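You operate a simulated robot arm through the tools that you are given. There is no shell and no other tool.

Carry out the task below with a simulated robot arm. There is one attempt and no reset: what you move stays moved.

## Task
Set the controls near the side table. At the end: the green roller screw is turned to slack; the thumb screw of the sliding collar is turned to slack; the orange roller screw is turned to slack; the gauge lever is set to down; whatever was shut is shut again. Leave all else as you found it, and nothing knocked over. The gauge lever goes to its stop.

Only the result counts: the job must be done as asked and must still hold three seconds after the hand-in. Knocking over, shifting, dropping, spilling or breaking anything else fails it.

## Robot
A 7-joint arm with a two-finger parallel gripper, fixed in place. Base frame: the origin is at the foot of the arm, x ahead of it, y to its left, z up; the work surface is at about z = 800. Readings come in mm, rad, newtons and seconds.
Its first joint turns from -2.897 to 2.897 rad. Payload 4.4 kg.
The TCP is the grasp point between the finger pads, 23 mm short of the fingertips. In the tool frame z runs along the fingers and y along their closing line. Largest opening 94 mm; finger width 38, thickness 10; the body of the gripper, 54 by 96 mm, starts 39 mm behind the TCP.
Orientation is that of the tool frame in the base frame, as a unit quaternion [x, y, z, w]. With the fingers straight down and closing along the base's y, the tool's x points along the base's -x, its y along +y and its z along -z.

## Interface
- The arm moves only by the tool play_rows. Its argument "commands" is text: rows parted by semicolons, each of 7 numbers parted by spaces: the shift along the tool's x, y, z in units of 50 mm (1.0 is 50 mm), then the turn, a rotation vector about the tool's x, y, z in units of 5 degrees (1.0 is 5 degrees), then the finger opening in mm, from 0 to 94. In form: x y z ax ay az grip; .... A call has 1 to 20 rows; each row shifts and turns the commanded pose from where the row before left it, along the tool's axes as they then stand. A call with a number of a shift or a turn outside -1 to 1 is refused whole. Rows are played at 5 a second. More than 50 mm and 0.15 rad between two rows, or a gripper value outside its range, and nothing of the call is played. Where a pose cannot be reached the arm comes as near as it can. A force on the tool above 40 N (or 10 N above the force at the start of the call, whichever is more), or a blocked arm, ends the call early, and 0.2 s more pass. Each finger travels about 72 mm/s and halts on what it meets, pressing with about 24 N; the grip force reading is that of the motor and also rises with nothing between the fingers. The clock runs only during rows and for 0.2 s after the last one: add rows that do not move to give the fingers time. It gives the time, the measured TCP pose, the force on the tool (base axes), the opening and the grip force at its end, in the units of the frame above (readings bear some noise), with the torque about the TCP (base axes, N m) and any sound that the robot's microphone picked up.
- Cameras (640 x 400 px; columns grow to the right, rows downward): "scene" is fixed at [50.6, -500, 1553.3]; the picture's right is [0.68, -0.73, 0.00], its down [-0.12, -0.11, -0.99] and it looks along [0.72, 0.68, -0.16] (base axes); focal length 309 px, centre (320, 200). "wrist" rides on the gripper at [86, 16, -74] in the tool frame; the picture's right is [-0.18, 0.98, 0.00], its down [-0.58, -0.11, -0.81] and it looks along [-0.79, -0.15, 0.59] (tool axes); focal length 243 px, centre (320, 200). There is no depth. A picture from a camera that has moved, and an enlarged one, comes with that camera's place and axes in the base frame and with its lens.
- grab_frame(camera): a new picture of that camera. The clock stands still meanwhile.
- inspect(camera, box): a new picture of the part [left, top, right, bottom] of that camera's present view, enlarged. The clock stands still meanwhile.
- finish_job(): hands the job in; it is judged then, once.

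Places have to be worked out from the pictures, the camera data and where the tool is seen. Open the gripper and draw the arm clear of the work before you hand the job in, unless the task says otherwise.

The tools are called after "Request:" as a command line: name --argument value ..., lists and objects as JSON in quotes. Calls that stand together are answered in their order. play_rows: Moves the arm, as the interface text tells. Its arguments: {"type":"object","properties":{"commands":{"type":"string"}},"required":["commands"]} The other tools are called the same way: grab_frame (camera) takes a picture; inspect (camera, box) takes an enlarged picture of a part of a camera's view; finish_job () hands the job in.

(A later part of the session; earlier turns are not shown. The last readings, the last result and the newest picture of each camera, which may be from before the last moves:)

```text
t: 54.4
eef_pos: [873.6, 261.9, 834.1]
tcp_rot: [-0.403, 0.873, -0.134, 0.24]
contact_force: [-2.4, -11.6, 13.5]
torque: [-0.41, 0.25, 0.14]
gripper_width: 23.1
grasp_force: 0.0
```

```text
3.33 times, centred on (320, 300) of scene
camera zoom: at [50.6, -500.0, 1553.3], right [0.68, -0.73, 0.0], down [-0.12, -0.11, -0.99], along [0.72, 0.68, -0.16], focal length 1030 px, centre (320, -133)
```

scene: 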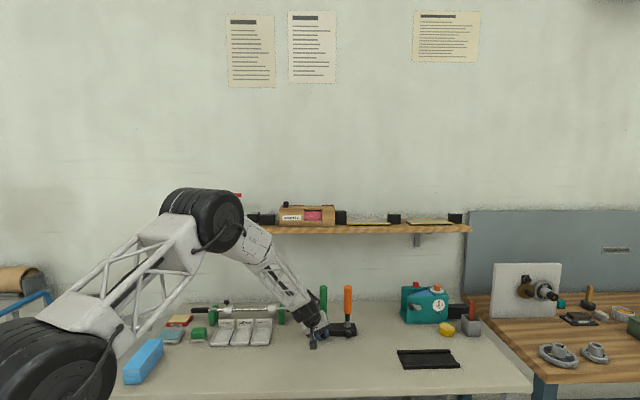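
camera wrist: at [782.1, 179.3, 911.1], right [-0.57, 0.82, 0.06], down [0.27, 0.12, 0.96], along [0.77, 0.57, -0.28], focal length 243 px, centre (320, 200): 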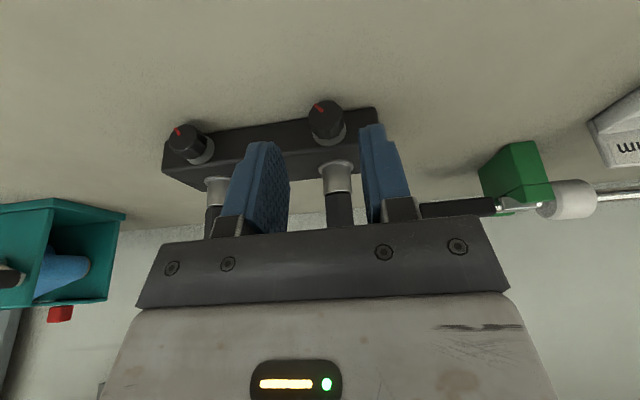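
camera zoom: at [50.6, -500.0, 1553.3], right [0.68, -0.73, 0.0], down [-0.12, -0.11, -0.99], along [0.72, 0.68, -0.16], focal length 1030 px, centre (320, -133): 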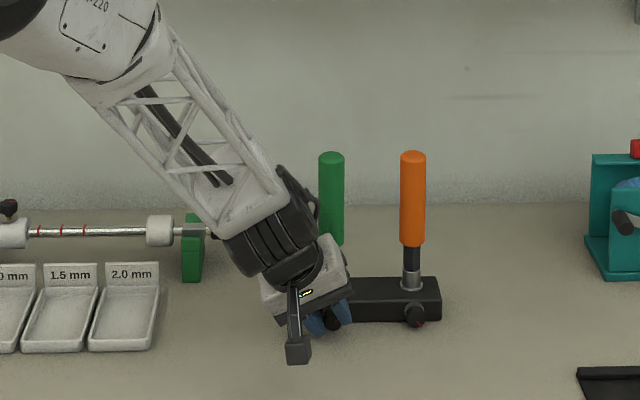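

The upper finger is rubbing on the block's front edge. I back off 2 mm from the block and swing back 40° for the next stroke.

Request:
play_rows --commands "0.0376 0 -0.0137 0 0 0 27;0 0 0 0 0 0 27;0.0005 -0.0322 0.0013 -0.94 0 0.342 27;0.0005 -0.0322 0.0013 -0.94 0 0.342 27;0.0005 -0.0322 0.0013 -0.94 0 0.342 27;0.0005 -0.0322 0.0013 -0.94 0 0.342 27;0.0005 -0.0322 0.0013 -0.94 0 0.342 27;0.0005 -0.0322 0.0013 -0.94 0 0.342 27;0.0005 -0.0322 0.0013 -0.94 0 0.342 27;0.0005 -0.0322 0.0013 -0.94 0 0.342 27"

Request:
inspect --camera "wrist" --box '[250, 80, 390, 190]'

Request:
inspect --camera "scene" --box '[308, 315, 364, 345]'

```text
t: 56.6
eef_pos: [880.4, 253.2, 835.0]
tcp_rot: [-0.354, 0.91, 0.185, 0.11]
contact_force: [-0.6, 0.3, -0.1]
torque: [0.01, 0.01, -0.01]
gripper_width: 27.2
grasp_force: 0.0
```

```text
3.64 times, centred on (320, 135) of wrist
camera zoom: at [801.5, 181.6, 878.5], right [-0.54, 0.78, 0.31], down [0.44, -0.06, 0.9], along [0.72, 0.62, -0.31], focal length 882 px, centre (320, 436)
```

zoom: 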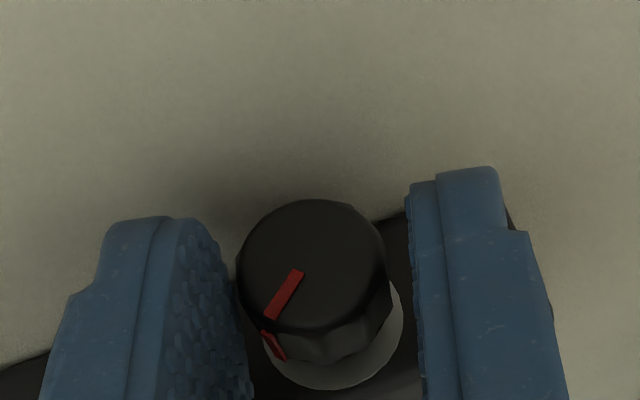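

```text
11.43 times, centred on (336, 330) of scene
camera zoom: at [50.6, -500.0, 1553.3], right [0.68, -0.73, 0.0], down [-0.12, -0.11, -0.99], along [0.72, 0.68, -0.16], focal length 3533 px, centre (137, -1286)
```

zoom: 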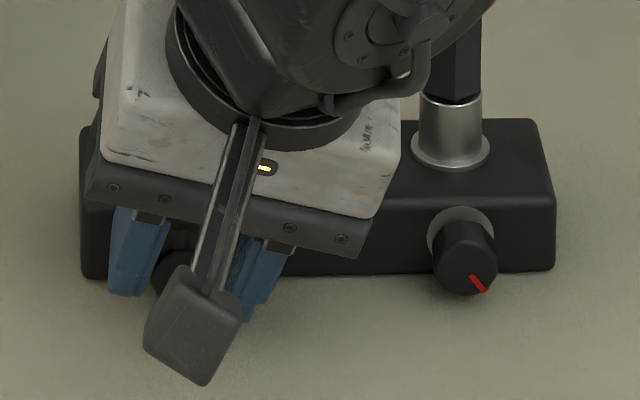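

Request:
play_rows --commands "0 -0.034 0.01 0 0 0 27;0 0 0 0 0 0 23;0 0 0 0 0 0 16;0 0 0 0 0 0 16"

```text
t: 57.6
eef_pos: [881.2, 252.2, 833.5]
tcp_rot: [-0.354, 0.91, 0.184, 0.111]
contact_force: [-10.8, 5.7, 5.1]
torque: [0.16, 0.12, 0.22]
gripper_width: 21.9
grasp_force: 44.8
```

Request:
play_rows --commands "0 0.016 0 0 0 0 16;0.0005 0.0322 0.0013 0.94 0 -0.342 16;0.0005 0.0322 0.0013 0.94 0 -0.342 16;0.0005 0.0322 0.0013 0.94 0 -0.342 16;0.0005 0.0322 0.0013 0.94 0 -0.342 16;0.0005 0.0322 0.0013 0.94 0 -0.342 16;0.0005 0.0322 0.0013 0.94 0 -0.342 16;0.0005 0.0322 0.0013 0.94 0 -0.342 16"

Request:
inspect --camera "wrist" --box '[250, 80, 390, 190]'

Request:
inspect --camera "scene" --box '[308, 315, 364, 345]'

```text
t: 59.4
eef_pos: [873.6, 260.2, 833.2]
tcp_rot: [-0.399, 0.884, -0.094, 0.225]
contact_force: [-7.8, -1.1, 19.1]
torque: [0.08, 0.52, -0.17]
gripper_width: 21.3
grasp_force: 6.1
```

```text
3.64 times, centred on (320, 135) of wrist
camera zoom: at [777.5, 205.4, 865.5], right [-0.55, 0.79, -0.28], down [0.03, 0.35, 0.94], along [0.84, 0.5, -0.21], focal length 882 px, centre (320, 436)
```

zoom: 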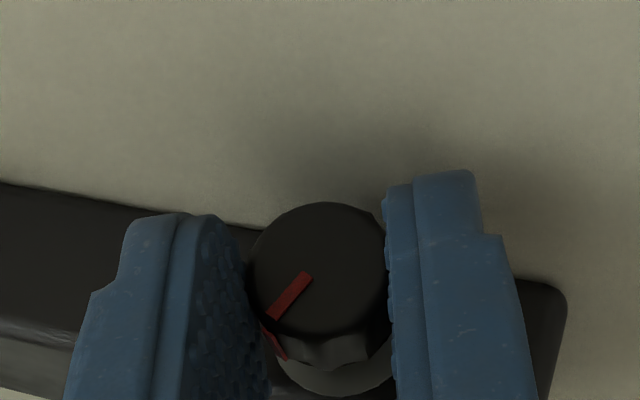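

```text
11.43 times, centred on (336, 330) of scene
camera zoom: at [50.6, -500.0, 1553.3], right [0.68, -0.73, 0.0], down [-0.12, -0.11, -0.99], along [0.72, 0.68, -0.16], focal length 3533 px, centre (137, -1286)
```

zoom: 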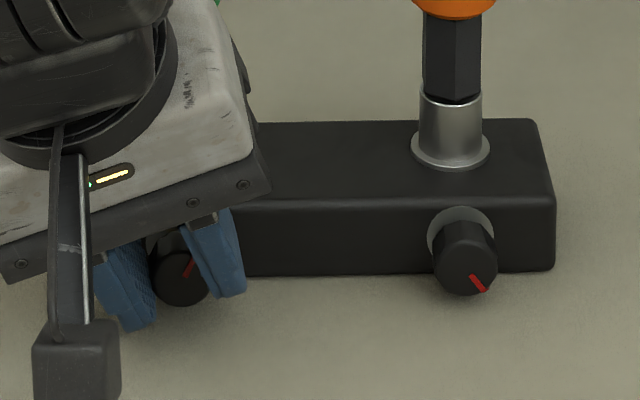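

About 112–128° turned; slight slip and table contact at the end of the swing. I open, raise 1 mm and swing back for another stroke.

Request:
play_rows --commands "0 0 0 0 0 0 23;0 0 -0.02 0 0 0 27;0 0 0 0 0 0 27;0.0005 -0.0322 0.0013 -0.94 0 0.342 27;0.0005 -0.0322 0.0013 -0.94 0 0.342 27;0.0005 -0.0322 0.0013 -0.94 0 0.342 27;0.0005 -0.0322 0.0013 -0.94 0 0.342 27;0.0005 -0.0322 0.0013 -0.94 0 0.342 27;0.0005 -0.0322 0.0013 -0.94 0 0.342 27;0.0005 -0.0322 0.0013 -0.94 0 0.342 27;0.0005 -0.0322 0.0013 -0.94 0 0.342 27"

Request:
inspect --camera "wrist" --box '[250, 80, 390, 190]'

```text
t: 61.8
eef_pos: [881.9, 251.0, 832.8]
tcp_rot: [-0.344, 0.907, 0.223, 0.094]
contact_force: [-2.8, -3.9, 7.5]
torque: [-0.26, 0.04, 0.0]
gripper_width: 26.7
grasp_force: 0.0
```

```text
3.64 times, centred on (320, 135) of wrist
camera zoom: at [805.9, 176.1, 877.5], right [-0.52, 0.76, 0.39], down [0.49, -0.11, 0.86], along [0.7, 0.64, -0.32], focal length 882 px, centre (320, 436)
```

zoom: 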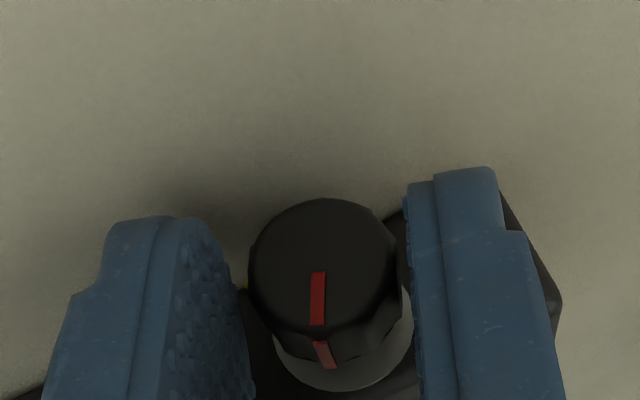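

Request:
play_rows --commands "0 0 -0.01 0 0 0 27;0 0 0 0 0 0 23;0 0 0 0 0 0 16;0 0 0 0 0 0 16"

```text
t: 62.8
eef_pos: [881.3, 250.7, 833.9]
tcp_rot: [-0.344, 0.907, 0.223, 0.093]
contact_force: [18.3, -8.9, -5.6]
torque: [-0.01, -0.61, -0.33]
gripper_width: 21.6
grasp_force: 44.7
```

Request:
play_rows --commands "0 -0.026 0 0 0 0 16;0.0005 0.0322 0.0013 0.94 0 -0.342 16;0.0005 0.0322 0.0013 0.94 0 -0.342 16;0.0005 0.0322 0.0013 0.94 0 -0.342 16;0.0005 0.0322 0.0013 0.94 0 -0.342 16;0.0005 0.0322 0.0013 0.94 0 -0.342 16;0.0005 0.0322 0.0013 0.94 0 -0.342 16;0.0005 0.0322 0.0013 0.94 0 -0.342 16"

Request:
inspect --camera "wrist" --box '[250, 80, 390, 190]'

Request:
inspect --camera "scene" --box '[308, 315, 364, 345]'

```text
t: 64.6
eef_pos: [874.7, 260.2, 834.6]
tcp_rot: [-0.396, 0.893, -0.053, 0.21]
contact_force: [2.0, 2.3, -1.3]
torque: [0.37, 0.12, 0.06]
gripper_width: 20.9
grasp_force: 44.6
```

```text
3.64 times, centred on (320, 135) of wrist
camera zoom: at [781.0, 202.9, 869.5], right [-0.56, 0.8, -0.2], down [0.09, 0.29, 0.95], along [0.82, 0.52, -0.23], focal length 882 px, centre (320, 436)
```

zoom: 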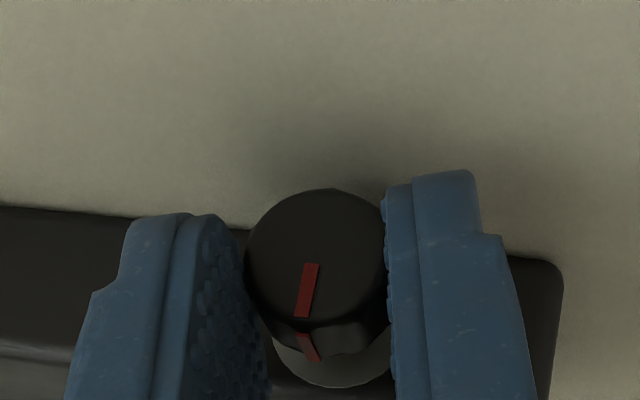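

```text
11.43 times, centred on (336, 330) of scene
camera zoom: at [50.6, -500.0, 1553.3], right [0.68, -0.73, 0.0], down [-0.12, -0.11, -0.99], along [0.72, 0.68, -0.16], focal length 3533 px, centre (137, -1286)
```

zoom: 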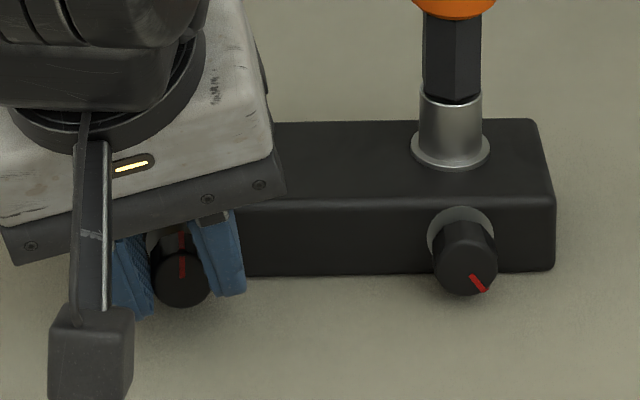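

The mark now points straight up (~142° turned; the thumb screw's full range was ~150°). One more stroke to reach the stop for certain.

Request:
play_rows --commands "0 0 0 0 0 0 23;0 0 0 0 0 0 27;0 0 0 0 0 0 27;0.0005 -0.0322 0.0013 -0.94 0 0.342 27;0.0005 -0.0322 0.0013 -0.94 0 0.342 27;0.0005 -0.0322 0.0013 -0.94 0 0.342 27;0.0005 -0.0322 0.0013 -0.94 0 0.342 27;0.0005 -0.0322 0.0013 -0.94 0 0.342 27"

Request:
inspect --camera "wrist" --box '[250, 80, 390, 190]'

```text
t: 66.4
eef_pos: [881.0, 252.2, 834.1]
tcp_rot: [-0.362, 0.912, 0.146, 0.128]
contact_force: [0.1, 0.4, 0.2]
torque: [-0.01, -0.01, -0.02]
gripper_width: 26.9
grasp_force: 0.0
```

```text
3.64 times, centred on (320, 135) of wrist
camera zoom: at [799.2, 183.7, 877.3], right [-0.56, 0.8, 0.23], down [0.38, 0.0, 0.92], along [0.74, 0.6, -0.3], focal length 882 px, centre (320, 436)
```

zoom: 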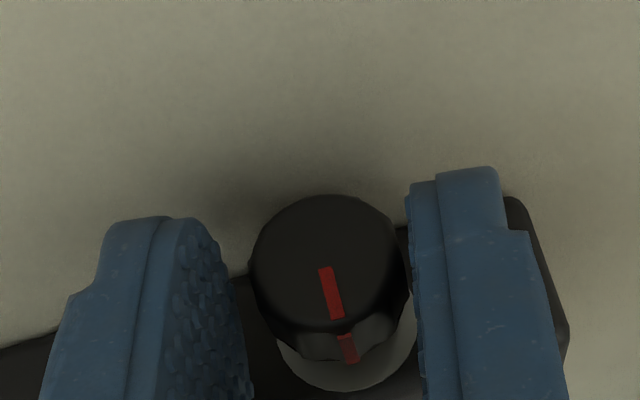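

Request:
play_rows --commands "0 0.008 0.05 0 0 0 27;0 0 0 0 0 0 23;0 0 0 0 0 0 16;0 0 0 0 0 0 16"

```text
t: 67.4
eef_pos: [879.7, 256.5, 832.8]
tcp_rot: [-0.363, 0.912, 0.144, 0.127]
contact_force: [-11.8, 6.1, 6.2]
torque: [0.11, 0.34, 0.09]
gripper_width: 21.4
grasp_force: 45.2
```

Request:
play_rows --commands "0 0.016 0 0 0 0 16;0.0005 0.028 0.0011 0.94 0 -0.342 16;0.0005 0.028 0.0011 0.94 0 -0.342 16;0.0005 0.028 0.0011 0.94 0 -0.342 16;0.0005 0.028 0.0011 0.94 0 -0.342 16;0.0005 0.028 0.0011 0.94 0 -0.342 16"

Request:
inspect --camera "wrist" --box '[250, 80, 390, 190]'

Request:
inspect --camera "scene" --box '[308, 315, 364, 345]'

```text
t: 68.8
eef_pos: [876.1, 259.7, 832.6]
tcp_rot: [-0.395, 0.893, -0.053, 0.21]
contact_force: [-14.5, 5.4, 12.0]
torque: [0.23, 0.8, 0.37]
gripper_width: 21.0
grasp_force: 44.8
```

```text
3.64 times, centred on (320, 135) of wrist
camera zoom: at [782.0, 202.9, 866.8], right [-0.56, 0.8, -0.2], down [0.09, 0.29, 0.95], along [0.82, 0.52, -0.23], focal length 882 px, centre (320, 436)
```

zoom: 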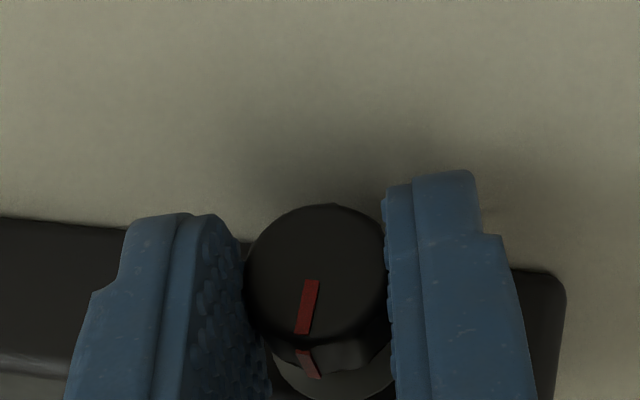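

```text
11.43 times, centred on (336, 330) of scene
camera zoom: at [50.6, -500.0, 1553.3], right [0.68, -0.73, 0.0], down [-0.12, -0.11, -0.99], along [0.72, 0.68, -0.16], focal length 3533 px, centre (137, -1286)
```

zoom: 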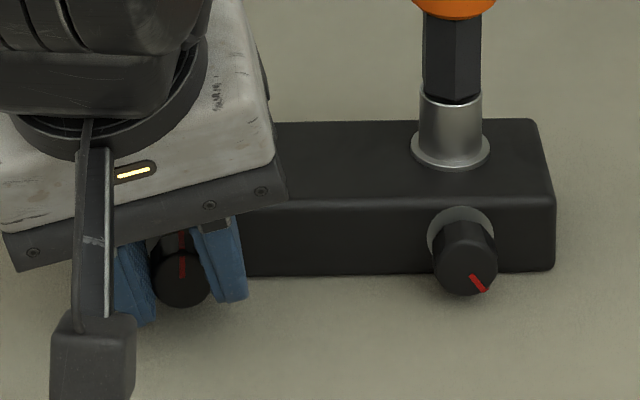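

The hand turned 25° while the mark stayed put — the green screw is at its stop (slack). I open, bring the hand upright, retreat and move over to the orange screw.

Request:
play_rows --commands "0 0 0 0 0 0 24;0 0 0 0 0 0 34;0 0 0 0 0 0 34;0.0005 -0.028 0.0011 -0.94 0 0.342 34;0.0005 -0.028 0.0011 -0.94 0 0.342 34;0.0005 -0.028 0.0011 -0.94 0 0.342 34;0.1 0 -0.4 0 0 0 40;0.1 0 -0.4 0 0 0 40;0 -0.9 0 0 0 0 40;0 -0.9 0 0 0 0 40;0 0 0 0 0 0 40"

Request:
grab_frame --camera "wrist"

Request:
inspect --camera "scene" --box '[308, 280, 364, 345]'

```text
t: 71.2
eef_pos: [923.2, 173.8, 867.9]
tcp_rot: [-0.377, 0.91, 0.066, 0.161]
contact_force: [0.2, 0.1, 0.4]
torque: [0.03, -0.03, -0.01]
gripper_width: 40.0
grasp_force: 0.0
```

```text
taken
camera wrist: at [837.2, 110.0, 908.3], right [-0.57, 0.82, 0.06], down [0.27, 0.12, 0.96], along [0.77, 0.57, -0.28], focal length 243 px, centre (320, 200)
```

wrist: 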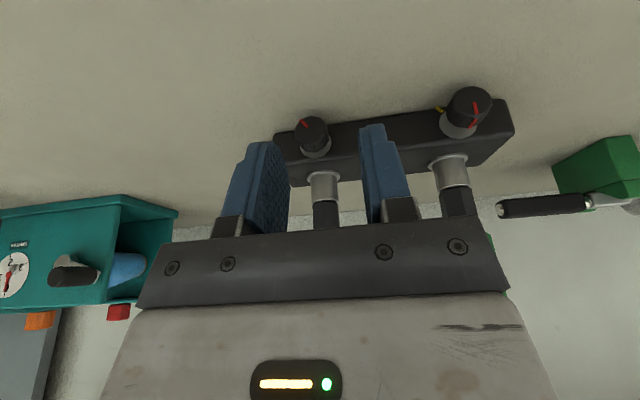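

```text
6.15 times, centred on (336, 312) of scene
camera zoom: at [50.6, -500.0, 1553.3], right [0.68, -0.73, 0.0], down [-0.12, -0.11, -0.99], along [0.72, 0.68, -0.16], focal length 1902 px, centre (222, -492)
```

zoom: 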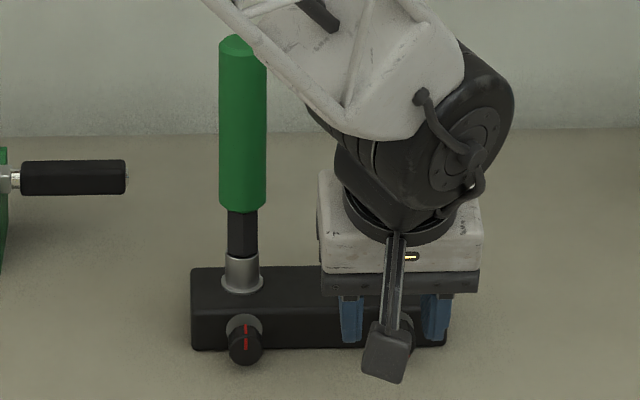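

Request:
inspect --camera "wrist" --box '[270, 80, 390, 180]'

Request:
inspect --camera "wrist" --box '[420, 70, 520, 150]'

```text
4.00 times, centred on (330, 130) of wrist
camera zoom: at [837.2, 110.0, 908.3], right [-0.57, 0.82, 0.06], down [0.27, 0.12, 0.96], along [0.77, 0.57, -0.28], focal length 970 px, centre (280, 480)
```

zoom: 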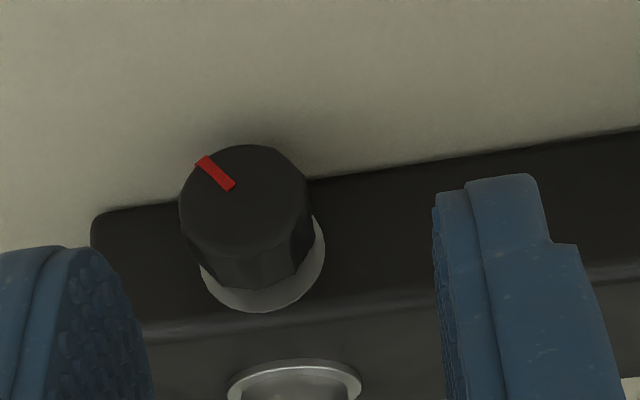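

```text
5.00 times, centred on (470, 110) of wrist
camera zoom: at [837.2, 110.0, 908.3], right [-0.57, 0.82, 0.06], down [0.27, 0.12, 0.96], along [0.77, 0.57, -0.28], focal length 1213 px, centre (-430, 650)
```

zoom: 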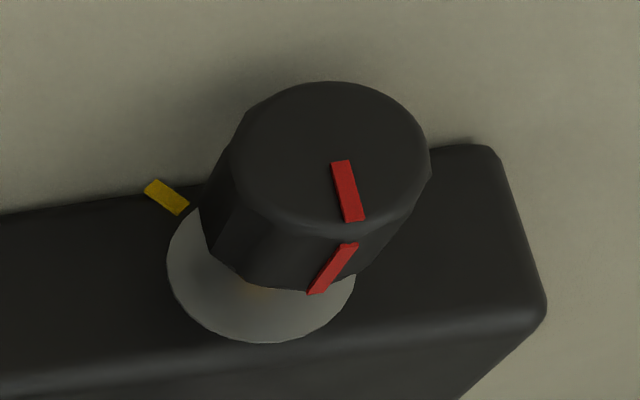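

The green screw shows its bronze stem, mark 142° off the yellow tick. The orange screw is at about r≈538.5; I move onto it the same way, stopping at f≈801 short of the block.

Request:
play_rows --commands "0 -0.172 0 0 0 0 40;-0.117 0 0.419 0 0 0 40;-0.117 0 0.419 0 0 0 36;0 0 0 0 0 0 36"

Request:
inspect --camera "wrist" --box '[250, 80, 390, 190]'

```text
t: 72.2
eef_pos: [949.3, 186.5, 830.4]
tcp_rot: [-0.378, 0.909, 0.066, 0.162]
contact_force: [0.2, 0.8, -0.8]
torque: [0.0, 0.01, -0.01]
gripper_width: 36.2
grasp_force: 0.1
```

```text
3.64 times, centred on (320, 135) of wrist
camera zoom: at [861.9, 122.5, 871.0], right [-0.57, 0.82, 0.06], down [0.27, 0.12, 0.96], along [0.77, 0.57, -0.28], focal length 882 px, centre (320, 436)
```

zoom: 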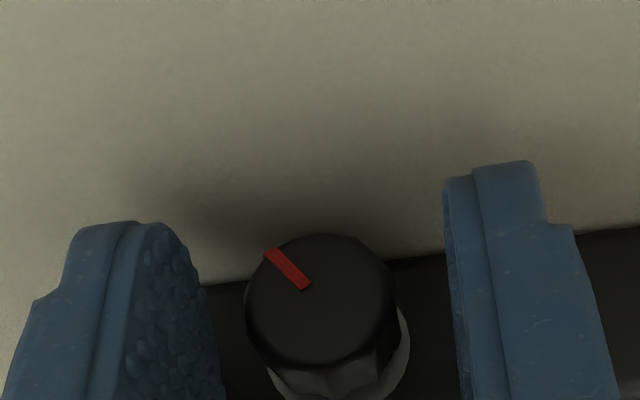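

Request:
play_rows --commands "0.0104 -0.012 -0.059 0 0 0 30;0 0 0 0 0 0 27;0.0004 -0.0296 0.0012 -0.94 0 0.342 27;0.0004 -0.0296 0.0012 -0.94 0 0.342 27;0.0004 -0.0296 0.0012 -0.94 0 0.342 27;0 0 0 0 0 0 27"

Request:
inspect --camera "wrist" --box '[250, 80, 390, 190]'

```text
t: 73.6
eef_pos: [952.7, 182.6, 833.5]
tcp_rot: [-0.355, 0.91, 0.185, 0.11]
contact_force: [0.4, 0.3, -0.7]
torque: [0.02, -0.01, 0.03]
gripper_width: 27.1
grasp_force: 0.1
```

```text
3.64 times, centred on (320, 135) of wrist
camera zoom: at [873.3, 111.1, 876.5], right [-0.54, 0.78, 0.31], down [0.44, -0.06, 0.9], along [0.72, 0.62, -0.31], focal length 882 px, centre (320, 436)
```

zoom: 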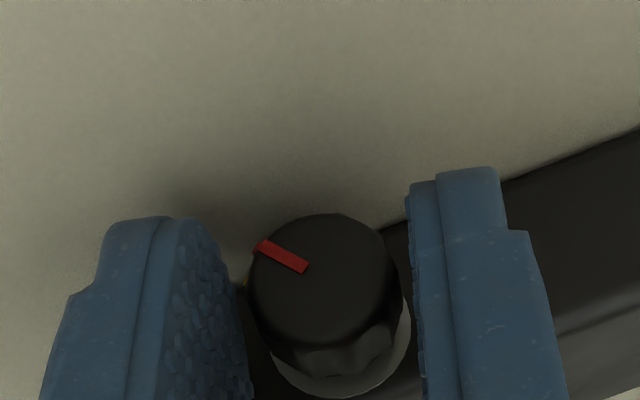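

Centred with no contact. I grip the orange screw.

Request:
play_rows --commands "0 0 0 0 0 0 24;0 0 0 0 0 0 20;0 0 0 0 0 0 16;0 0 0 0 0 0 16"

```text
t: 74.6
eef_pos: [953.0, 182.8, 833.4]
tcp_rot: [-0.353, 0.911, 0.184, 0.111]
contact_force: [12.0, -9.0, -4.3]
torque: [-0.26, -0.21, -0.28]
gripper_width: 21.8
grasp_force: 45.1
```

Request:
play_rows --commands "0 -0.02 0 0 0 0 16;0.0004 0.0296 0.0012 0.94 0 -0.342 16;0.0004 0.0296 0.0012 0.94 0 -0.342 16;0.0004 0.0296 0.0012 0.94 0 -0.342 16;0.0004 0.0296 0.0012 0.94 0 -0.342 16;0.0004 0.0296 0.0012 0.94 0 -0.342 16;0.0004 0.0296 0.0012 0.94 0 -0.342 16;0.0004 0.0296 0.0012 0.94 0 -0.342 16"

Request:
inspect --camera "wrist" --box '[250, 80, 390, 190]'

Request:
inspect --camera "scene" --box '[308, 315, 364, 345]'

```text
t: 76.4
eef_pos: [945.9, 192.0, 832.9]
tcp_rot: [-0.4, 0.883, -0.093, 0.226]
contact_force: [-12.0, 13.5, 4.5]
torque: [0.5, 1.08, -0.31]
gripper_width: 21.4
grasp_force: 45.3
```

```text
3.64 times, centred on (320, 135) of wrist
camera zoom: at [850.1, 136.3, 865.2], right [-0.55, 0.79, -0.28], down [0.03, 0.35, 0.94], along [0.84, 0.5, -0.21], focal length 882 px, centre (320, 436)
```

zoom: 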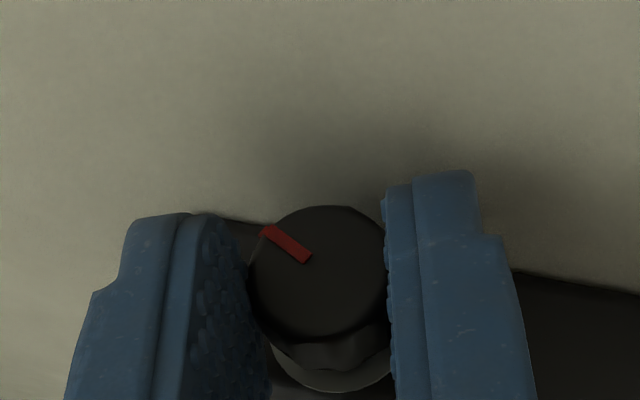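

```text
11.43 times, centred on (336, 330) of scene
camera zoom: at [50.6, -500.0, 1553.3], right [0.68, -0.73, 0.0], down [-0.12, -0.11, -0.99], along [0.72, 0.68, -0.16], focal length 3533 px, centre (137, -1286)
```

zoom: 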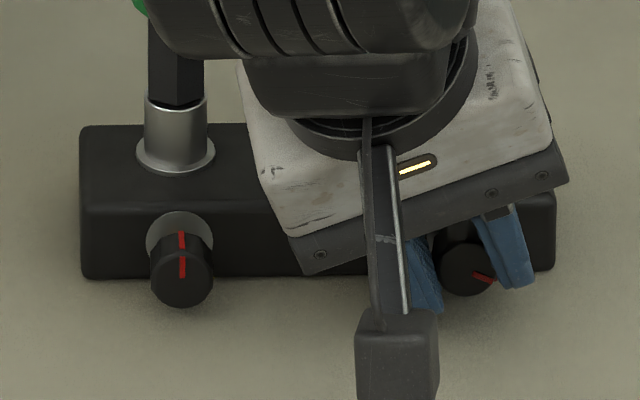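

Request:
play_rows --commands "0 0 0 0 0 0 23;0 0.02 0 0 0 0 27;0 0 0 0 0 0 27;0.0004 -0.0305 0.0012 -0.94 0 0.342 27;0.0004 -0.0305 0.0012 -0.94 0 0.342 27;0.0004 -0.0305 0.0012 -0.94 0 0.342 27;0.0004 -0.0305 0.0012 -0.94 0 0.342 27;0.0004 -0.0305 0.0012 -0.94 0 0.342 27;0.0004 -0.0305 0.0012 -0.94 0 0.342 27;0.0004 -0.0305 0.0012 -0.94 0 0.342 27;0 0 0 0 0 0 27"

Request:
inspect --camera "wrist" --box '[250, 80, 390, 190]'

```text
t: 78.5
eef_pos: [951.1, 184.4, 832.2]
tcp_rot: [-0.358, 0.912, 0.161, 0.121]
contact_force: [-0.7, -2.1, -2.7]
torque: [-0.07, 0.08, -0.04]
gripper_width: 26.9
grasp_force: 0.0
stopped in row 10: the force on the tool passed its limit at 54 N (the readings are from after the stop); the commanded pose is now the measured one
```

```text
3.64 times, centred on (320, 135) of wrist
camera zoom: at [871.5, 115.0, 875.4], right [-0.55, 0.79, 0.27], down [0.41, -0.02, 0.91], along [0.73, 0.61, -0.31], focal length 882 px, centre (320, 436)
```

zoom: 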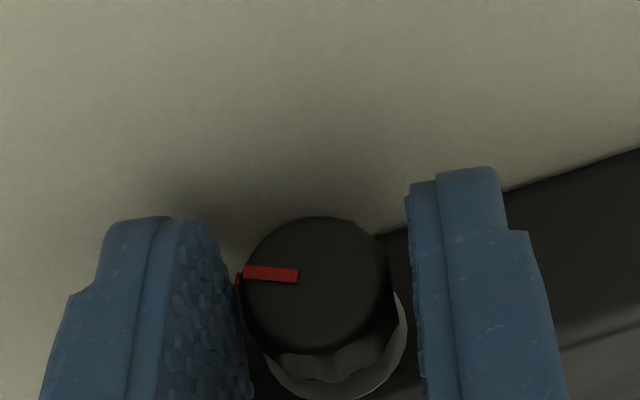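

Request:
play_rows --commands "0.02 0 -0.02 0 0 0 30;0 -0.02 0 0 0 0 30;0 0 0 0 0 0 30"

Request:
inspect --camera "wrist" --box '[250, 80, 390, 190]'

Request:
inspect --camera "scene" --box '[308, 315, 364, 345]'

```text
t: 79.3
eef_pos: [952.3, 183.5, 833.5]
tcp_rot: [-0.359, 0.912, 0.161, 0.12]
contact_force: [0.2, -0.1, 0.8]
torque: [0.0, 0.0, -0.05]
gripper_width: 30.2
grasp_force: 0.1
```

```text
3.64 times, centred on (320, 135) of wrist
camera zoom: at [871.3, 113.1, 876.0], right [-0.55, 0.79, 0.27], down [0.41, -0.02, 0.91], along [0.73, 0.61, -0.31], focal length 882 px, centre (320, 436)
```

zoom: 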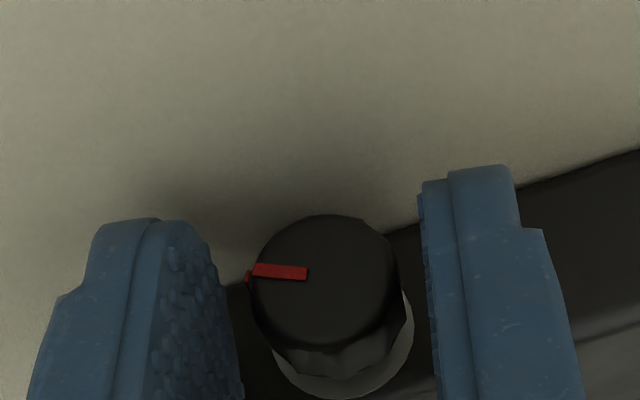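

```text
11.43 times, centred on (336, 330) of scene
camera zoom: at [50.6, -500.0, 1553.3], right [0.68, -0.73, 0.0], down [-0.12, -0.11, -0.99], along [0.72, 0.68, -0.16], focal length 3533 px, centre (137, -1286)
```

zoom: 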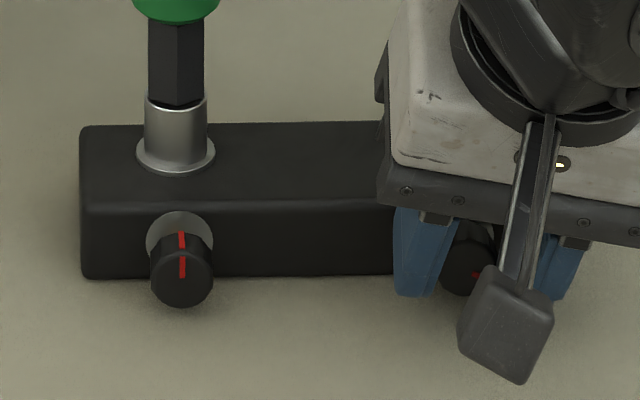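

Request:
play_rows --commands "0 0 0 0 0 0 25;0 0 0 0 0 0 21;0 0 0 0 0 0 16;0 0 0 0 0 0 16"

```text
t: 80.3
eef_pos: [952.2, 182.1, 833.3]
tcp_rot: [-0.36, 0.911, 0.161, 0.121]
contact_force: [1.0, -0.9, 0.4]
torque: [-0.01, -0.02, -0.01]
gripper_width: 21.2
grasp_force: 45.2
```

Perfectly balanced grip. I turn 30–35° counter-clockwise.

Request:
play_rows --commands "0.0004 0.0296 0.0012 0.94 0 -0.342 16;0.0004 0.0296 0.0012 0.94 0 -0.342 16;0.0004 0.0296 0.0012 0.94 0 -0.342 16;0.0004 0.0296 0.0012 0.94 0 -0.342 16;0.0004 0.0296 0.0012 0.94 0 -0.342 16;0.0004 0.0296 0.0012 0.94 0 -0.342 16"

Request:
inspect --camera "wrist" --box '[250, 80, 390, 190]'

```text
t: 81.8
eef_pos: [946.8, 189.6, 832.3]
tcp_rot: [-0.398, 0.888, -0.076, 0.217]
contact_force: [-13.2, -1.5, 10.4]
torque: [0.13, 0.83, 0.25]
gripper_width: 20.7
grasp_force: 45.1
stopped in row 6: the force on the tool passed its limit at 46 N (the readings are from after the stop); the commanded pose is now the measured one
```

```text
3.64 times, centred on (320, 135) of wrist
camera zoom: at [850.9, 134.1, 866.0], right [-0.55, 0.8, -0.24], down [0.05, 0.33, 0.94], along [0.83, 0.51, -0.22], focal length 882 px, centre (320, 436)
```

zoom: 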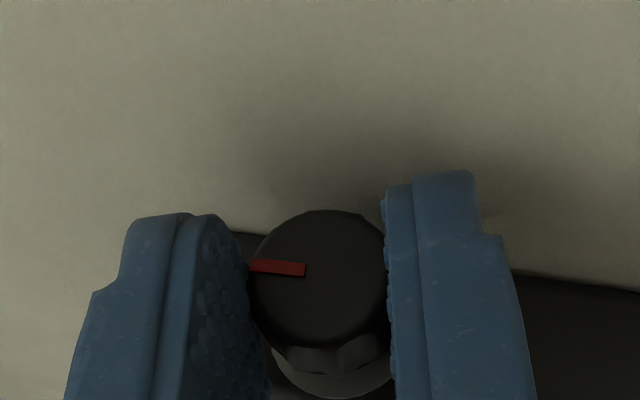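

Request:
play_rows --commands "0 0 0 0 0 0 23;0.05 0.005 -0.017 0 0 0 29;0 0 0 0 0 0 29;0.0004 -0.0305 0.0012 -0.94 0 0.342 29;0.0004 -0.0305 0.0012 -0.94 0 0.342 29;0.0004 -0.0305 0.0012 -0.94 0 0.342 29;0.0004 -0.0305 0.0012 -0.94 0 0.342 29;0.0004 -0.0305 0.0012 -0.94 0 0.342 29;0.0004 -0.0305 0.0012 -0.94 0 0.342 29;0 0 0 0 0 0 29"

Request:
inspect --camera "wrist" --box '[250, 80, 390, 190]'

```text
t: 84.0
eef_pos: [949.8, 181.8, 834.1]
tcp_rot: [-0.359, 0.911, 0.163, 0.12]
contact_force: [-0.4, -0.5, -0.6]
torque: [-0.02, -0.02, 0.02]
gripper_width: 29.1
grasp_force: 0.0
```

```text
3.64 times, centred on (320, 135) of wrist
camera zoom: at [869.9, 111.7, 876.4], right [-0.55, 0.79, 0.27], down [0.41, -0.03, 0.91], along [0.73, 0.61, -0.31], focal length 882 px, centre (320, 436)
```

zoom: 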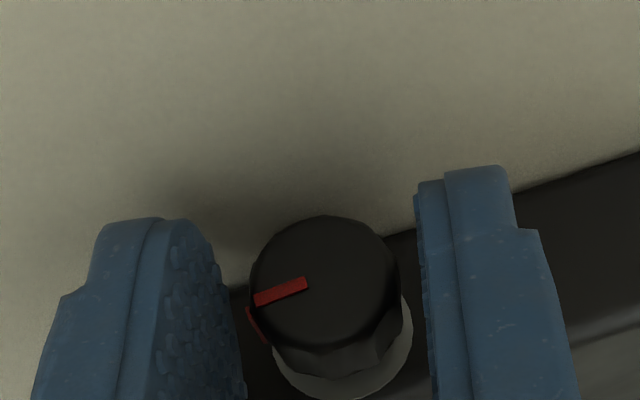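

Request:
play_rows --commands "0 -0.004 0.016 0 0 0 25;0 0 0 0 0 0 21;0 0 0 0 0 0 16;0 0 0 0 0 0 16;0.0004 0.0296 0.0012 0.94 0 -0.342 16;0.0004 0.0296 0.0012 0.94 0 -0.342 16;0.0004 0.0296 0.0012 0.94 0 -0.342 16;0.0004 0.0296 0.0012 0.94 0 -0.342 16;0.0004 0.0296 0.0012 0.94 0 -0.342 16;0.0004 0.0296 0.0012 0.94 0 -0.342 16;0.0004 0.0296 0.0012 0.94 0 -0.342 16"

Request:
inspect --camera "wrist" --box '[250, 80, 390, 190]'

Request:
inspect --camera "scene" --box '[308, 315, 364, 345]'

```text
t: 86.4
eef_pos: [944.1, 191.3, 832.8]
tcp_rot: [-0.403, 0.877, -0.116, 0.233]
contact_force: [-20.3, -3.4, 32.9]
torque: [-0.32, 1.85, -0.41]
gripper_width: 21.2
grasp_force: 44.9
```

```text
3.64 times, centred on (320, 135) of wrist
camera zoom: at [846.7, 136.7, 864.0], right [-0.54, 0.78, -0.33], down [-0.01, 0.38, 0.92], along [0.84, 0.5, -0.2], focal length 882 px, centre (320, 436)
```

zoom: 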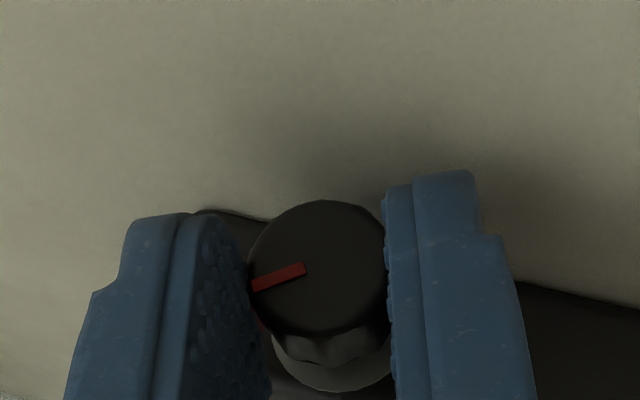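

```text
11.43 times, centred on (336, 330) of scene
camera zoom: at [50.6, -500.0, 1553.3], right [0.68, -0.73, 0.0], down [-0.12, -0.11, -0.99], along [0.72, 0.68, -0.16], focal length 3533 px, centre (137, -1286)
```

zoom: 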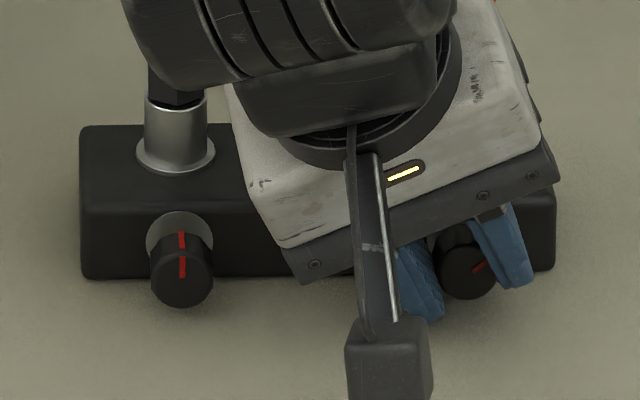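

Request:
play_rows --commands "0 0 -0.02 0 0 0 23;0.02 0.005 0 0 0 0 29;0 0 0 0 0 0 29;0.0004 -0.0305 0.0012 -0.94 0 0.342 29;0.0004 -0.0305 0.0012 -0.94 0 0.342 29;0.0004 -0.0305 0.0012 -0.94 0 0.342 29;0.0004 -0.0305 0.0012 -0.94 0 0.342 29;0.0004 -0.0305 0.0012 -0.94 0 0.342 29;0.0004 -0.0305 0.0012 -0.94 0 0.342 29;0.0004 -0.0305 0.0012 -0.94 0 0.342 29;0 0 0 0 0 0 29"

Request:
inspect --camera "wrist" --box '[250, 80, 390, 190]'

```text
t: 88.8
eef_pos: [950.1, 181.1, 833.4]
tcp_rot: [-0.358, 0.912, 0.162, 0.12]
contact_force: [-2.8, -4.8, 9.2]
torque: [-0.32, 0.05, -0.08]
gripper_width: 28.5
grasp_force: 0.0
```

```text
3.64 times, centred on (320, 135) of wrist
camera zoom: at [869.0, 111.3, 875.1], right [-0.55, 0.79, 0.27], down [0.41, -0.03, 0.91], along [0.73, 0.61, -0.31], focal length 882 px, centre (320, 436)
```

zoom: 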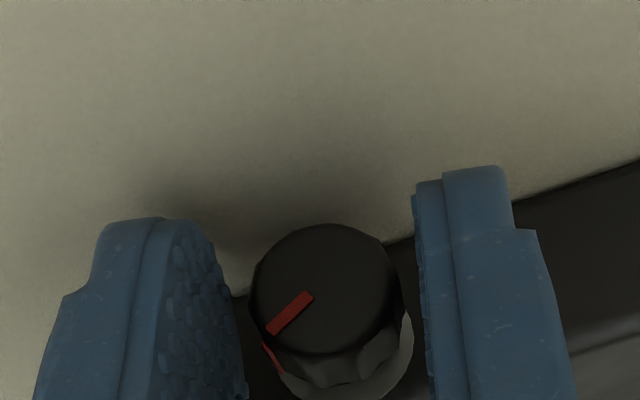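

Request:
play_rows --commands "0 0 -0.024 0 0 0 25;0 0 0 0 0 0 21;0 0 0 0 0 0 16;0 0 0 0 0 0 16;0.0004 0.03 0.0012 0.94 0 -0.342 16;0.0004 0.03 0.0012 0.94 0 -0.342 16;0.0004 0.03 0.0012 0.94 0 -0.342 16;0.0004 0.03 0.0012 0.94 0 -0.342 16;0.0004 0.03 0.0012 0.94 0 -0.342 16;0.0004 0.03 0.0012 0.94 0 -0.342 16;0.0004 0.03 0.0012 0.94 0 -0.342 16"

Request:
inspect --camera "wrist" --box '[250, 80, 390, 190]'

Request:
inspect --camera "scene" --box '[308, 315, 364, 345]'

```text
t: 90.9
eef_pos: [944.8, 186.5, 832.7]
tcp_rot: [-0.394, 0.894, -0.049, 0.207]
contact_force: [-1.1, -8.4, 1.7]
torque: [0.32, -0.42, -0.2]
gripper_width: 21.2
grasp_force: 44.8
stopped in row 10: the force on the tool passed its limit at 42 N (the readings are from after the stop); the commanded pose is now the measured one
```

```text
3.64 times, centred on (320, 135) of wrist
camera zoom: at [851.0, 130.1, 867.9], right [-0.56, 0.81, -0.19], down [0.1, 0.29, 0.95], along [0.82, 0.52, -0.24], focal length 882 px, centre (320, 436)
```

zoom: 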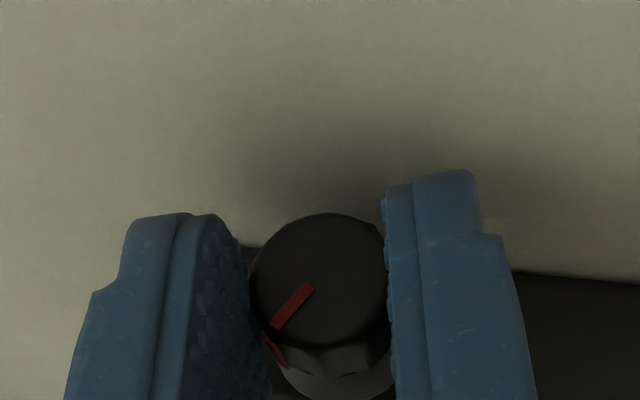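

```text
11.43 times, centred on (336, 330) of scene
camera zoom: at [50.6, -500.0, 1553.3], right [0.68, -0.73, 0.0], down [-0.12, -0.11, -0.99], along [0.72, 0.68, -0.16], focal length 3533 px, centre (137, -1286)
```

zoom: 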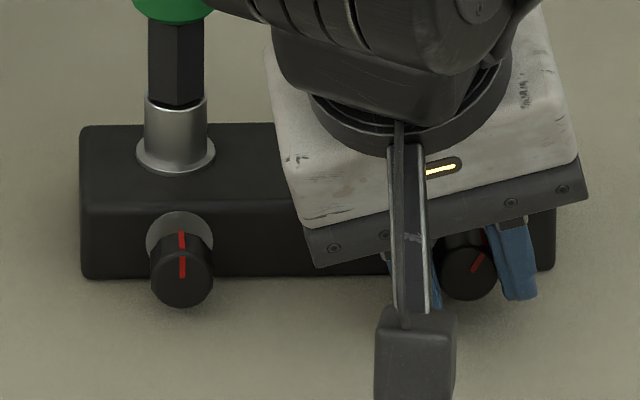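

Request:
play_rows --commands "0 0 0 0 0 0 23;0 0.01 0 0 0 0 29;0 0 0 0 0 0 29;0.0004 -0.0305 0.0012 -0.94 0 0.342 29;0.0004 -0.0305 0.0012 -0.94 0 0.342 29;0.0004 -0.0305 0.0012 -0.94 0 0.342 29;0.0004 -0.0305 0.0012 -0.94 0 0.342 29;0.0004 -0.0305 0.0012 -0.94 0 0.342 29;0.0004 -0.0305 0.0012 -0.94 0 0.342 29;0 0 0 0 0 0 29"

Request:
inspect --camera "wrist" --box '[250, 80, 390, 190]'

```text
t: 93.1
eef_pos: [949.2, 181.6, 833.1]
tcp_rot: [-0.352, 0.91, 0.19, 0.109]
contact_force: [3.5, -2.5, 6.3]
torque: [-0.19, -0.17, 0.03]
gripper_width: 29.7
grasp_force: 0.6
```

```text
3.64 times, centred on (320, 135) of wrist
camera zoom: at [871.0, 109.0, 876.7], right [-0.54, 0.78, 0.32], down [0.45, -0.06, 0.89], along [0.72, 0.62, -0.31], focal length 882 px, centre (320, 436)
```

zoom: 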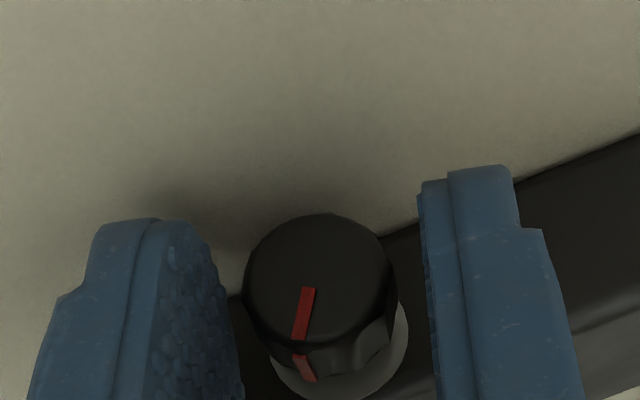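

Request:
play_rows --commands "0 -0.017 -0.016 0 0 0 26;0 0 0 0 0 0 21;0 0 0 0 0 0 16;0 0 0 0 0 0 16"

```text
t: 94.1
eef_pos: [950.3, 180.7, 832.8]
tcp_rot: [-0.352, 0.91, 0.189, 0.107]
contact_force: [3.1, -1.6, -8.7]
torque: [0.03, -0.19, -0.26]
gripper_width: 21.0
grasp_force: 45.4
```

Request:
play_rows --commands "0.0004 0.0296 0.0012 0.94 0 -0.342 16;0.0004 0.0296 0.0012 0.94 0 -0.342 16;0.0004 0.0296 0.0012 0.94 0 -0.342 16;0.0004 0.0296 0.0012 0.94 0 -0.342 16;0.0004 0.0296 0.0012 0.94 0 -0.342 16;0.0004 0.0296 0.0012 0.94 0 -0.342 16;0.0004 0.0296 0.0012 0.94 0 -0.342 16"

Request:
inspect --camera "wrist" --box '[250, 80, 390, 190]'

Request:
inspect --camera "scene" --box '[308, 315, 364, 345]'

```text
t: 95.7
eef_pos: [945.1, 188.8, 833.1]
tcp_rot: [-0.4, 0.885, -0.089, 0.223]
contact_force: [-30.2, -1.1, 10.8]
torque: [-0.3, 1.16, 0.55]
gripper_width: 23.2
grasp_force: 8.1
```

```text
3.64 times, centred on (320, 135) of wrist
camera zoom: at [848.7, 133.1, 865.9], right [-0.55, 0.79, -0.27], down [0.04, 0.34, 0.94], along [0.84, 0.51, -0.22], focal length 882 px, centre (320, 436)
```

zoom: 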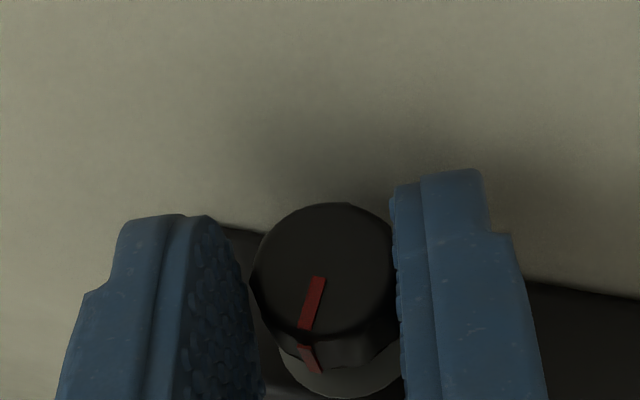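

```text
11.43 times, centred on (336, 330) of scene
camera zoom: at [50.6, -500.0, 1553.3], right [0.68, -0.73, 0.0], down [-0.12, -0.11, -0.99], along [0.72, 0.68, -0.16], focal length 3533 px, centre (137, -1286)
```

zoom: 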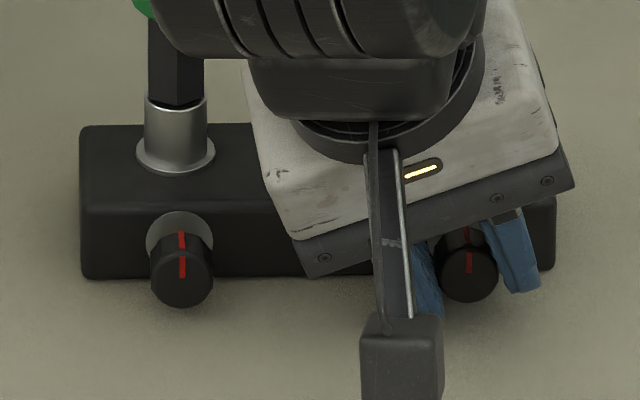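

The orange mark is nearly vertical now. One more stroke to confirm the stop.

Request:
play_rows --commands "0 0 0 0 0 0 25;0.01 0.01 0 0 0 0 30;0 0 0 0 0 0 30;0.0004 -0.0305 0.0012 -0.94 0 0.342 30;0.0004 -0.0305 0.0012 -0.94 0 0.342 30;0.0004 -0.0305 0.0012 -0.94 0 0.342 30;0.0004 -0.0305 0.0012 -0.94 0 0.342 30;0.0004 -0.0305 0.0012 -0.94 0 0.342 30;0 0 0 0 0 0 30"

Request:
inspect --camera "wrist" --box '[250, 80, 390, 190]'

```text
t: 97.7
eef_pos: [948.4, 183.6, 831.4]
tcp_rot: [-0.369, 0.912, 0.11, 0.142]
contact_force: [0.1, -0.1, 0.0]
torque: [0.01, 0.01, -0.02]
gripper_width: 29.8
grasp_force: 0.1
```

```text
3.64 times, centred on (320, 135) of wrist
camera zoom: at [865.2, 116.6, 874.1], right [-0.57, 0.81, 0.16], down [0.33, 0.05, 0.94], along [0.75, 0.59, -0.3], focal length 882 px, centre (320, 436)
```

zoom: 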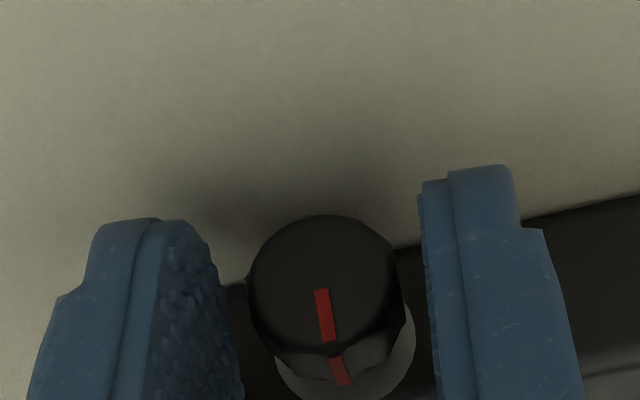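

Request:
play_rows --commands "0 0 0.02 0 0 0 26;0 0 0 0 0 0 21;0 0 0 0 0 0 16;0 0 0 0 0 0 16;0.0004 0.028 0.0012 0.94 0 -0.342 16;0.0004 0.028 0.0012 0.94 0 -0.342 16;0.0004 0.028 0.0012 0.94 0 -0.342 16;0.0004 0.028 0.0012 0.94 0 -0.342 16"

Request:
inspect --camera "wrist" --box '[250, 80, 390, 190]'

Request:
inspect --camera "scene" --box '[308, 315, 364, 345]'

```text
t: 99.5
eef_pos: [946.2, 187.6, 831.4]
tcp_rot: [-0.394, 0.893, -0.049, 0.209]
contact_force: [-10.2, 14.1, 15.4]
torque: [0.51, 0.5, 0.06]
gripper_width: 21.9
grasp_force: 6.6
```

```text
3.64 times, centred on (320, 135) of wrist
camera zoom: at [851.8, 130.4, 866.9], right [-0.56, 0.81, -0.19], down [0.09, 0.29, 0.95], along [0.82, 0.52, -0.23], focal length 882 px, centre (320, 436)
```

zoom: 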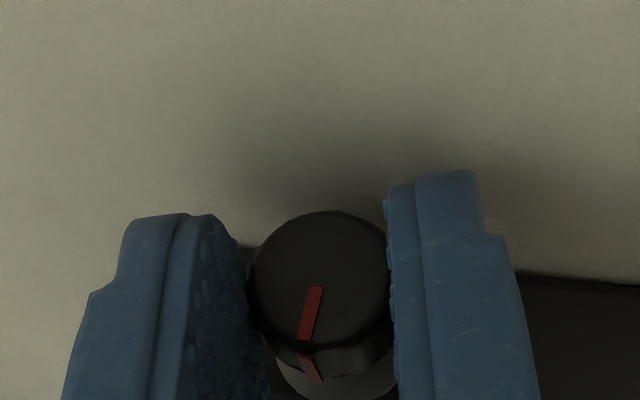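

```text
11.43 times, centred on (336, 330) of scene
camera zoom: at [50.6, -500.0, 1553.3], right [0.68, -0.73, 0.0], down [-0.12, -0.11, -0.99], along [0.72, 0.68, -0.16], focal length 3533 px, centre (137, -1286)
```

zoom: 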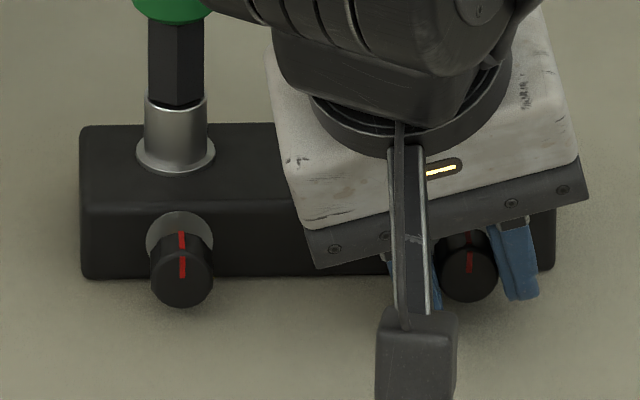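

The hand turned 20° and the mark stayed vertical: the orange screw is also at its stop. I release, bring the hand upright and retreat.

Request:
play_rows --commands "0 0 0 0 0 0 25;0 0 0 0 0 0 34;0 0 0 0 0 0 34;0.0005 -0.028 0.0011 -0.94 0 0.342 34;0.0005 -0.028 0.0011 -0.94 0 0.342 34;0.0005 -0.028 0.0011 -0.94 0 0.342 34;0.2 0 -0.4 0 0 0 40;0.2 0 -0.6 0 0 0 40;0.2 0 -0.8 0 0 0 40;0.2 0 -0.9 0 0 0 40;0.2 0 -0.9 0 0 0 40;0 0 0 0 0 0 40"

Request:
inspect --camera "scene" --box '[308, 280, 364, 345]'

Request:
grab_frame --camera "wrist"

```text
t: 102.1
eef_pos: [871.5, 104.6, 982.3]
tcp_rot: [-0.376, 0.91, 0.071, 0.158]
contact_force: [-0.6, -0.2, 0.0]
torque: [0.02, -0.02, 0.02]
gripper_width: 40.0
grasp_force: 0.0
```

```text
6.15 times, centred on (336, 312) of scene
camera zoom: at [50.6, -500.0, 1553.3], right [0.68, -0.73, 0.0], down [-0.12, -0.11, -0.99], along [0.72, 0.68, -0.16], focal length 1902 px, centre (222, -492)
```

zoom: 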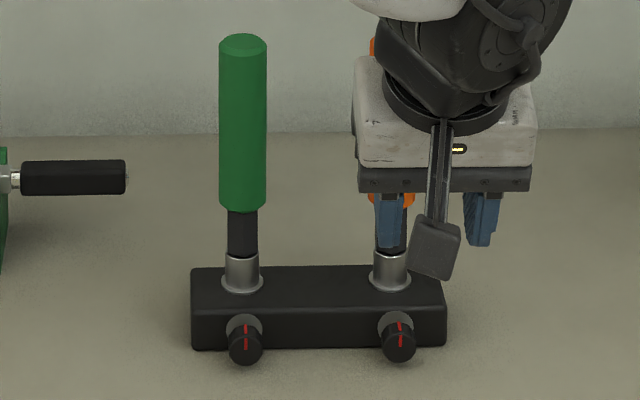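

```text
taken
camera wrist: at [785.6, 41.1, 1022.4], right [-0.57, 0.82, 0.07], down [0.27, 0.11, 0.96], along [0.77, 0.57, -0.29], focal length 243 px, centre (320, 200)
```

wrist: 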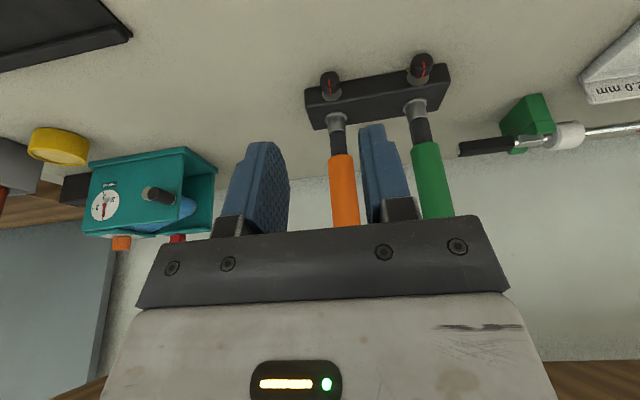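

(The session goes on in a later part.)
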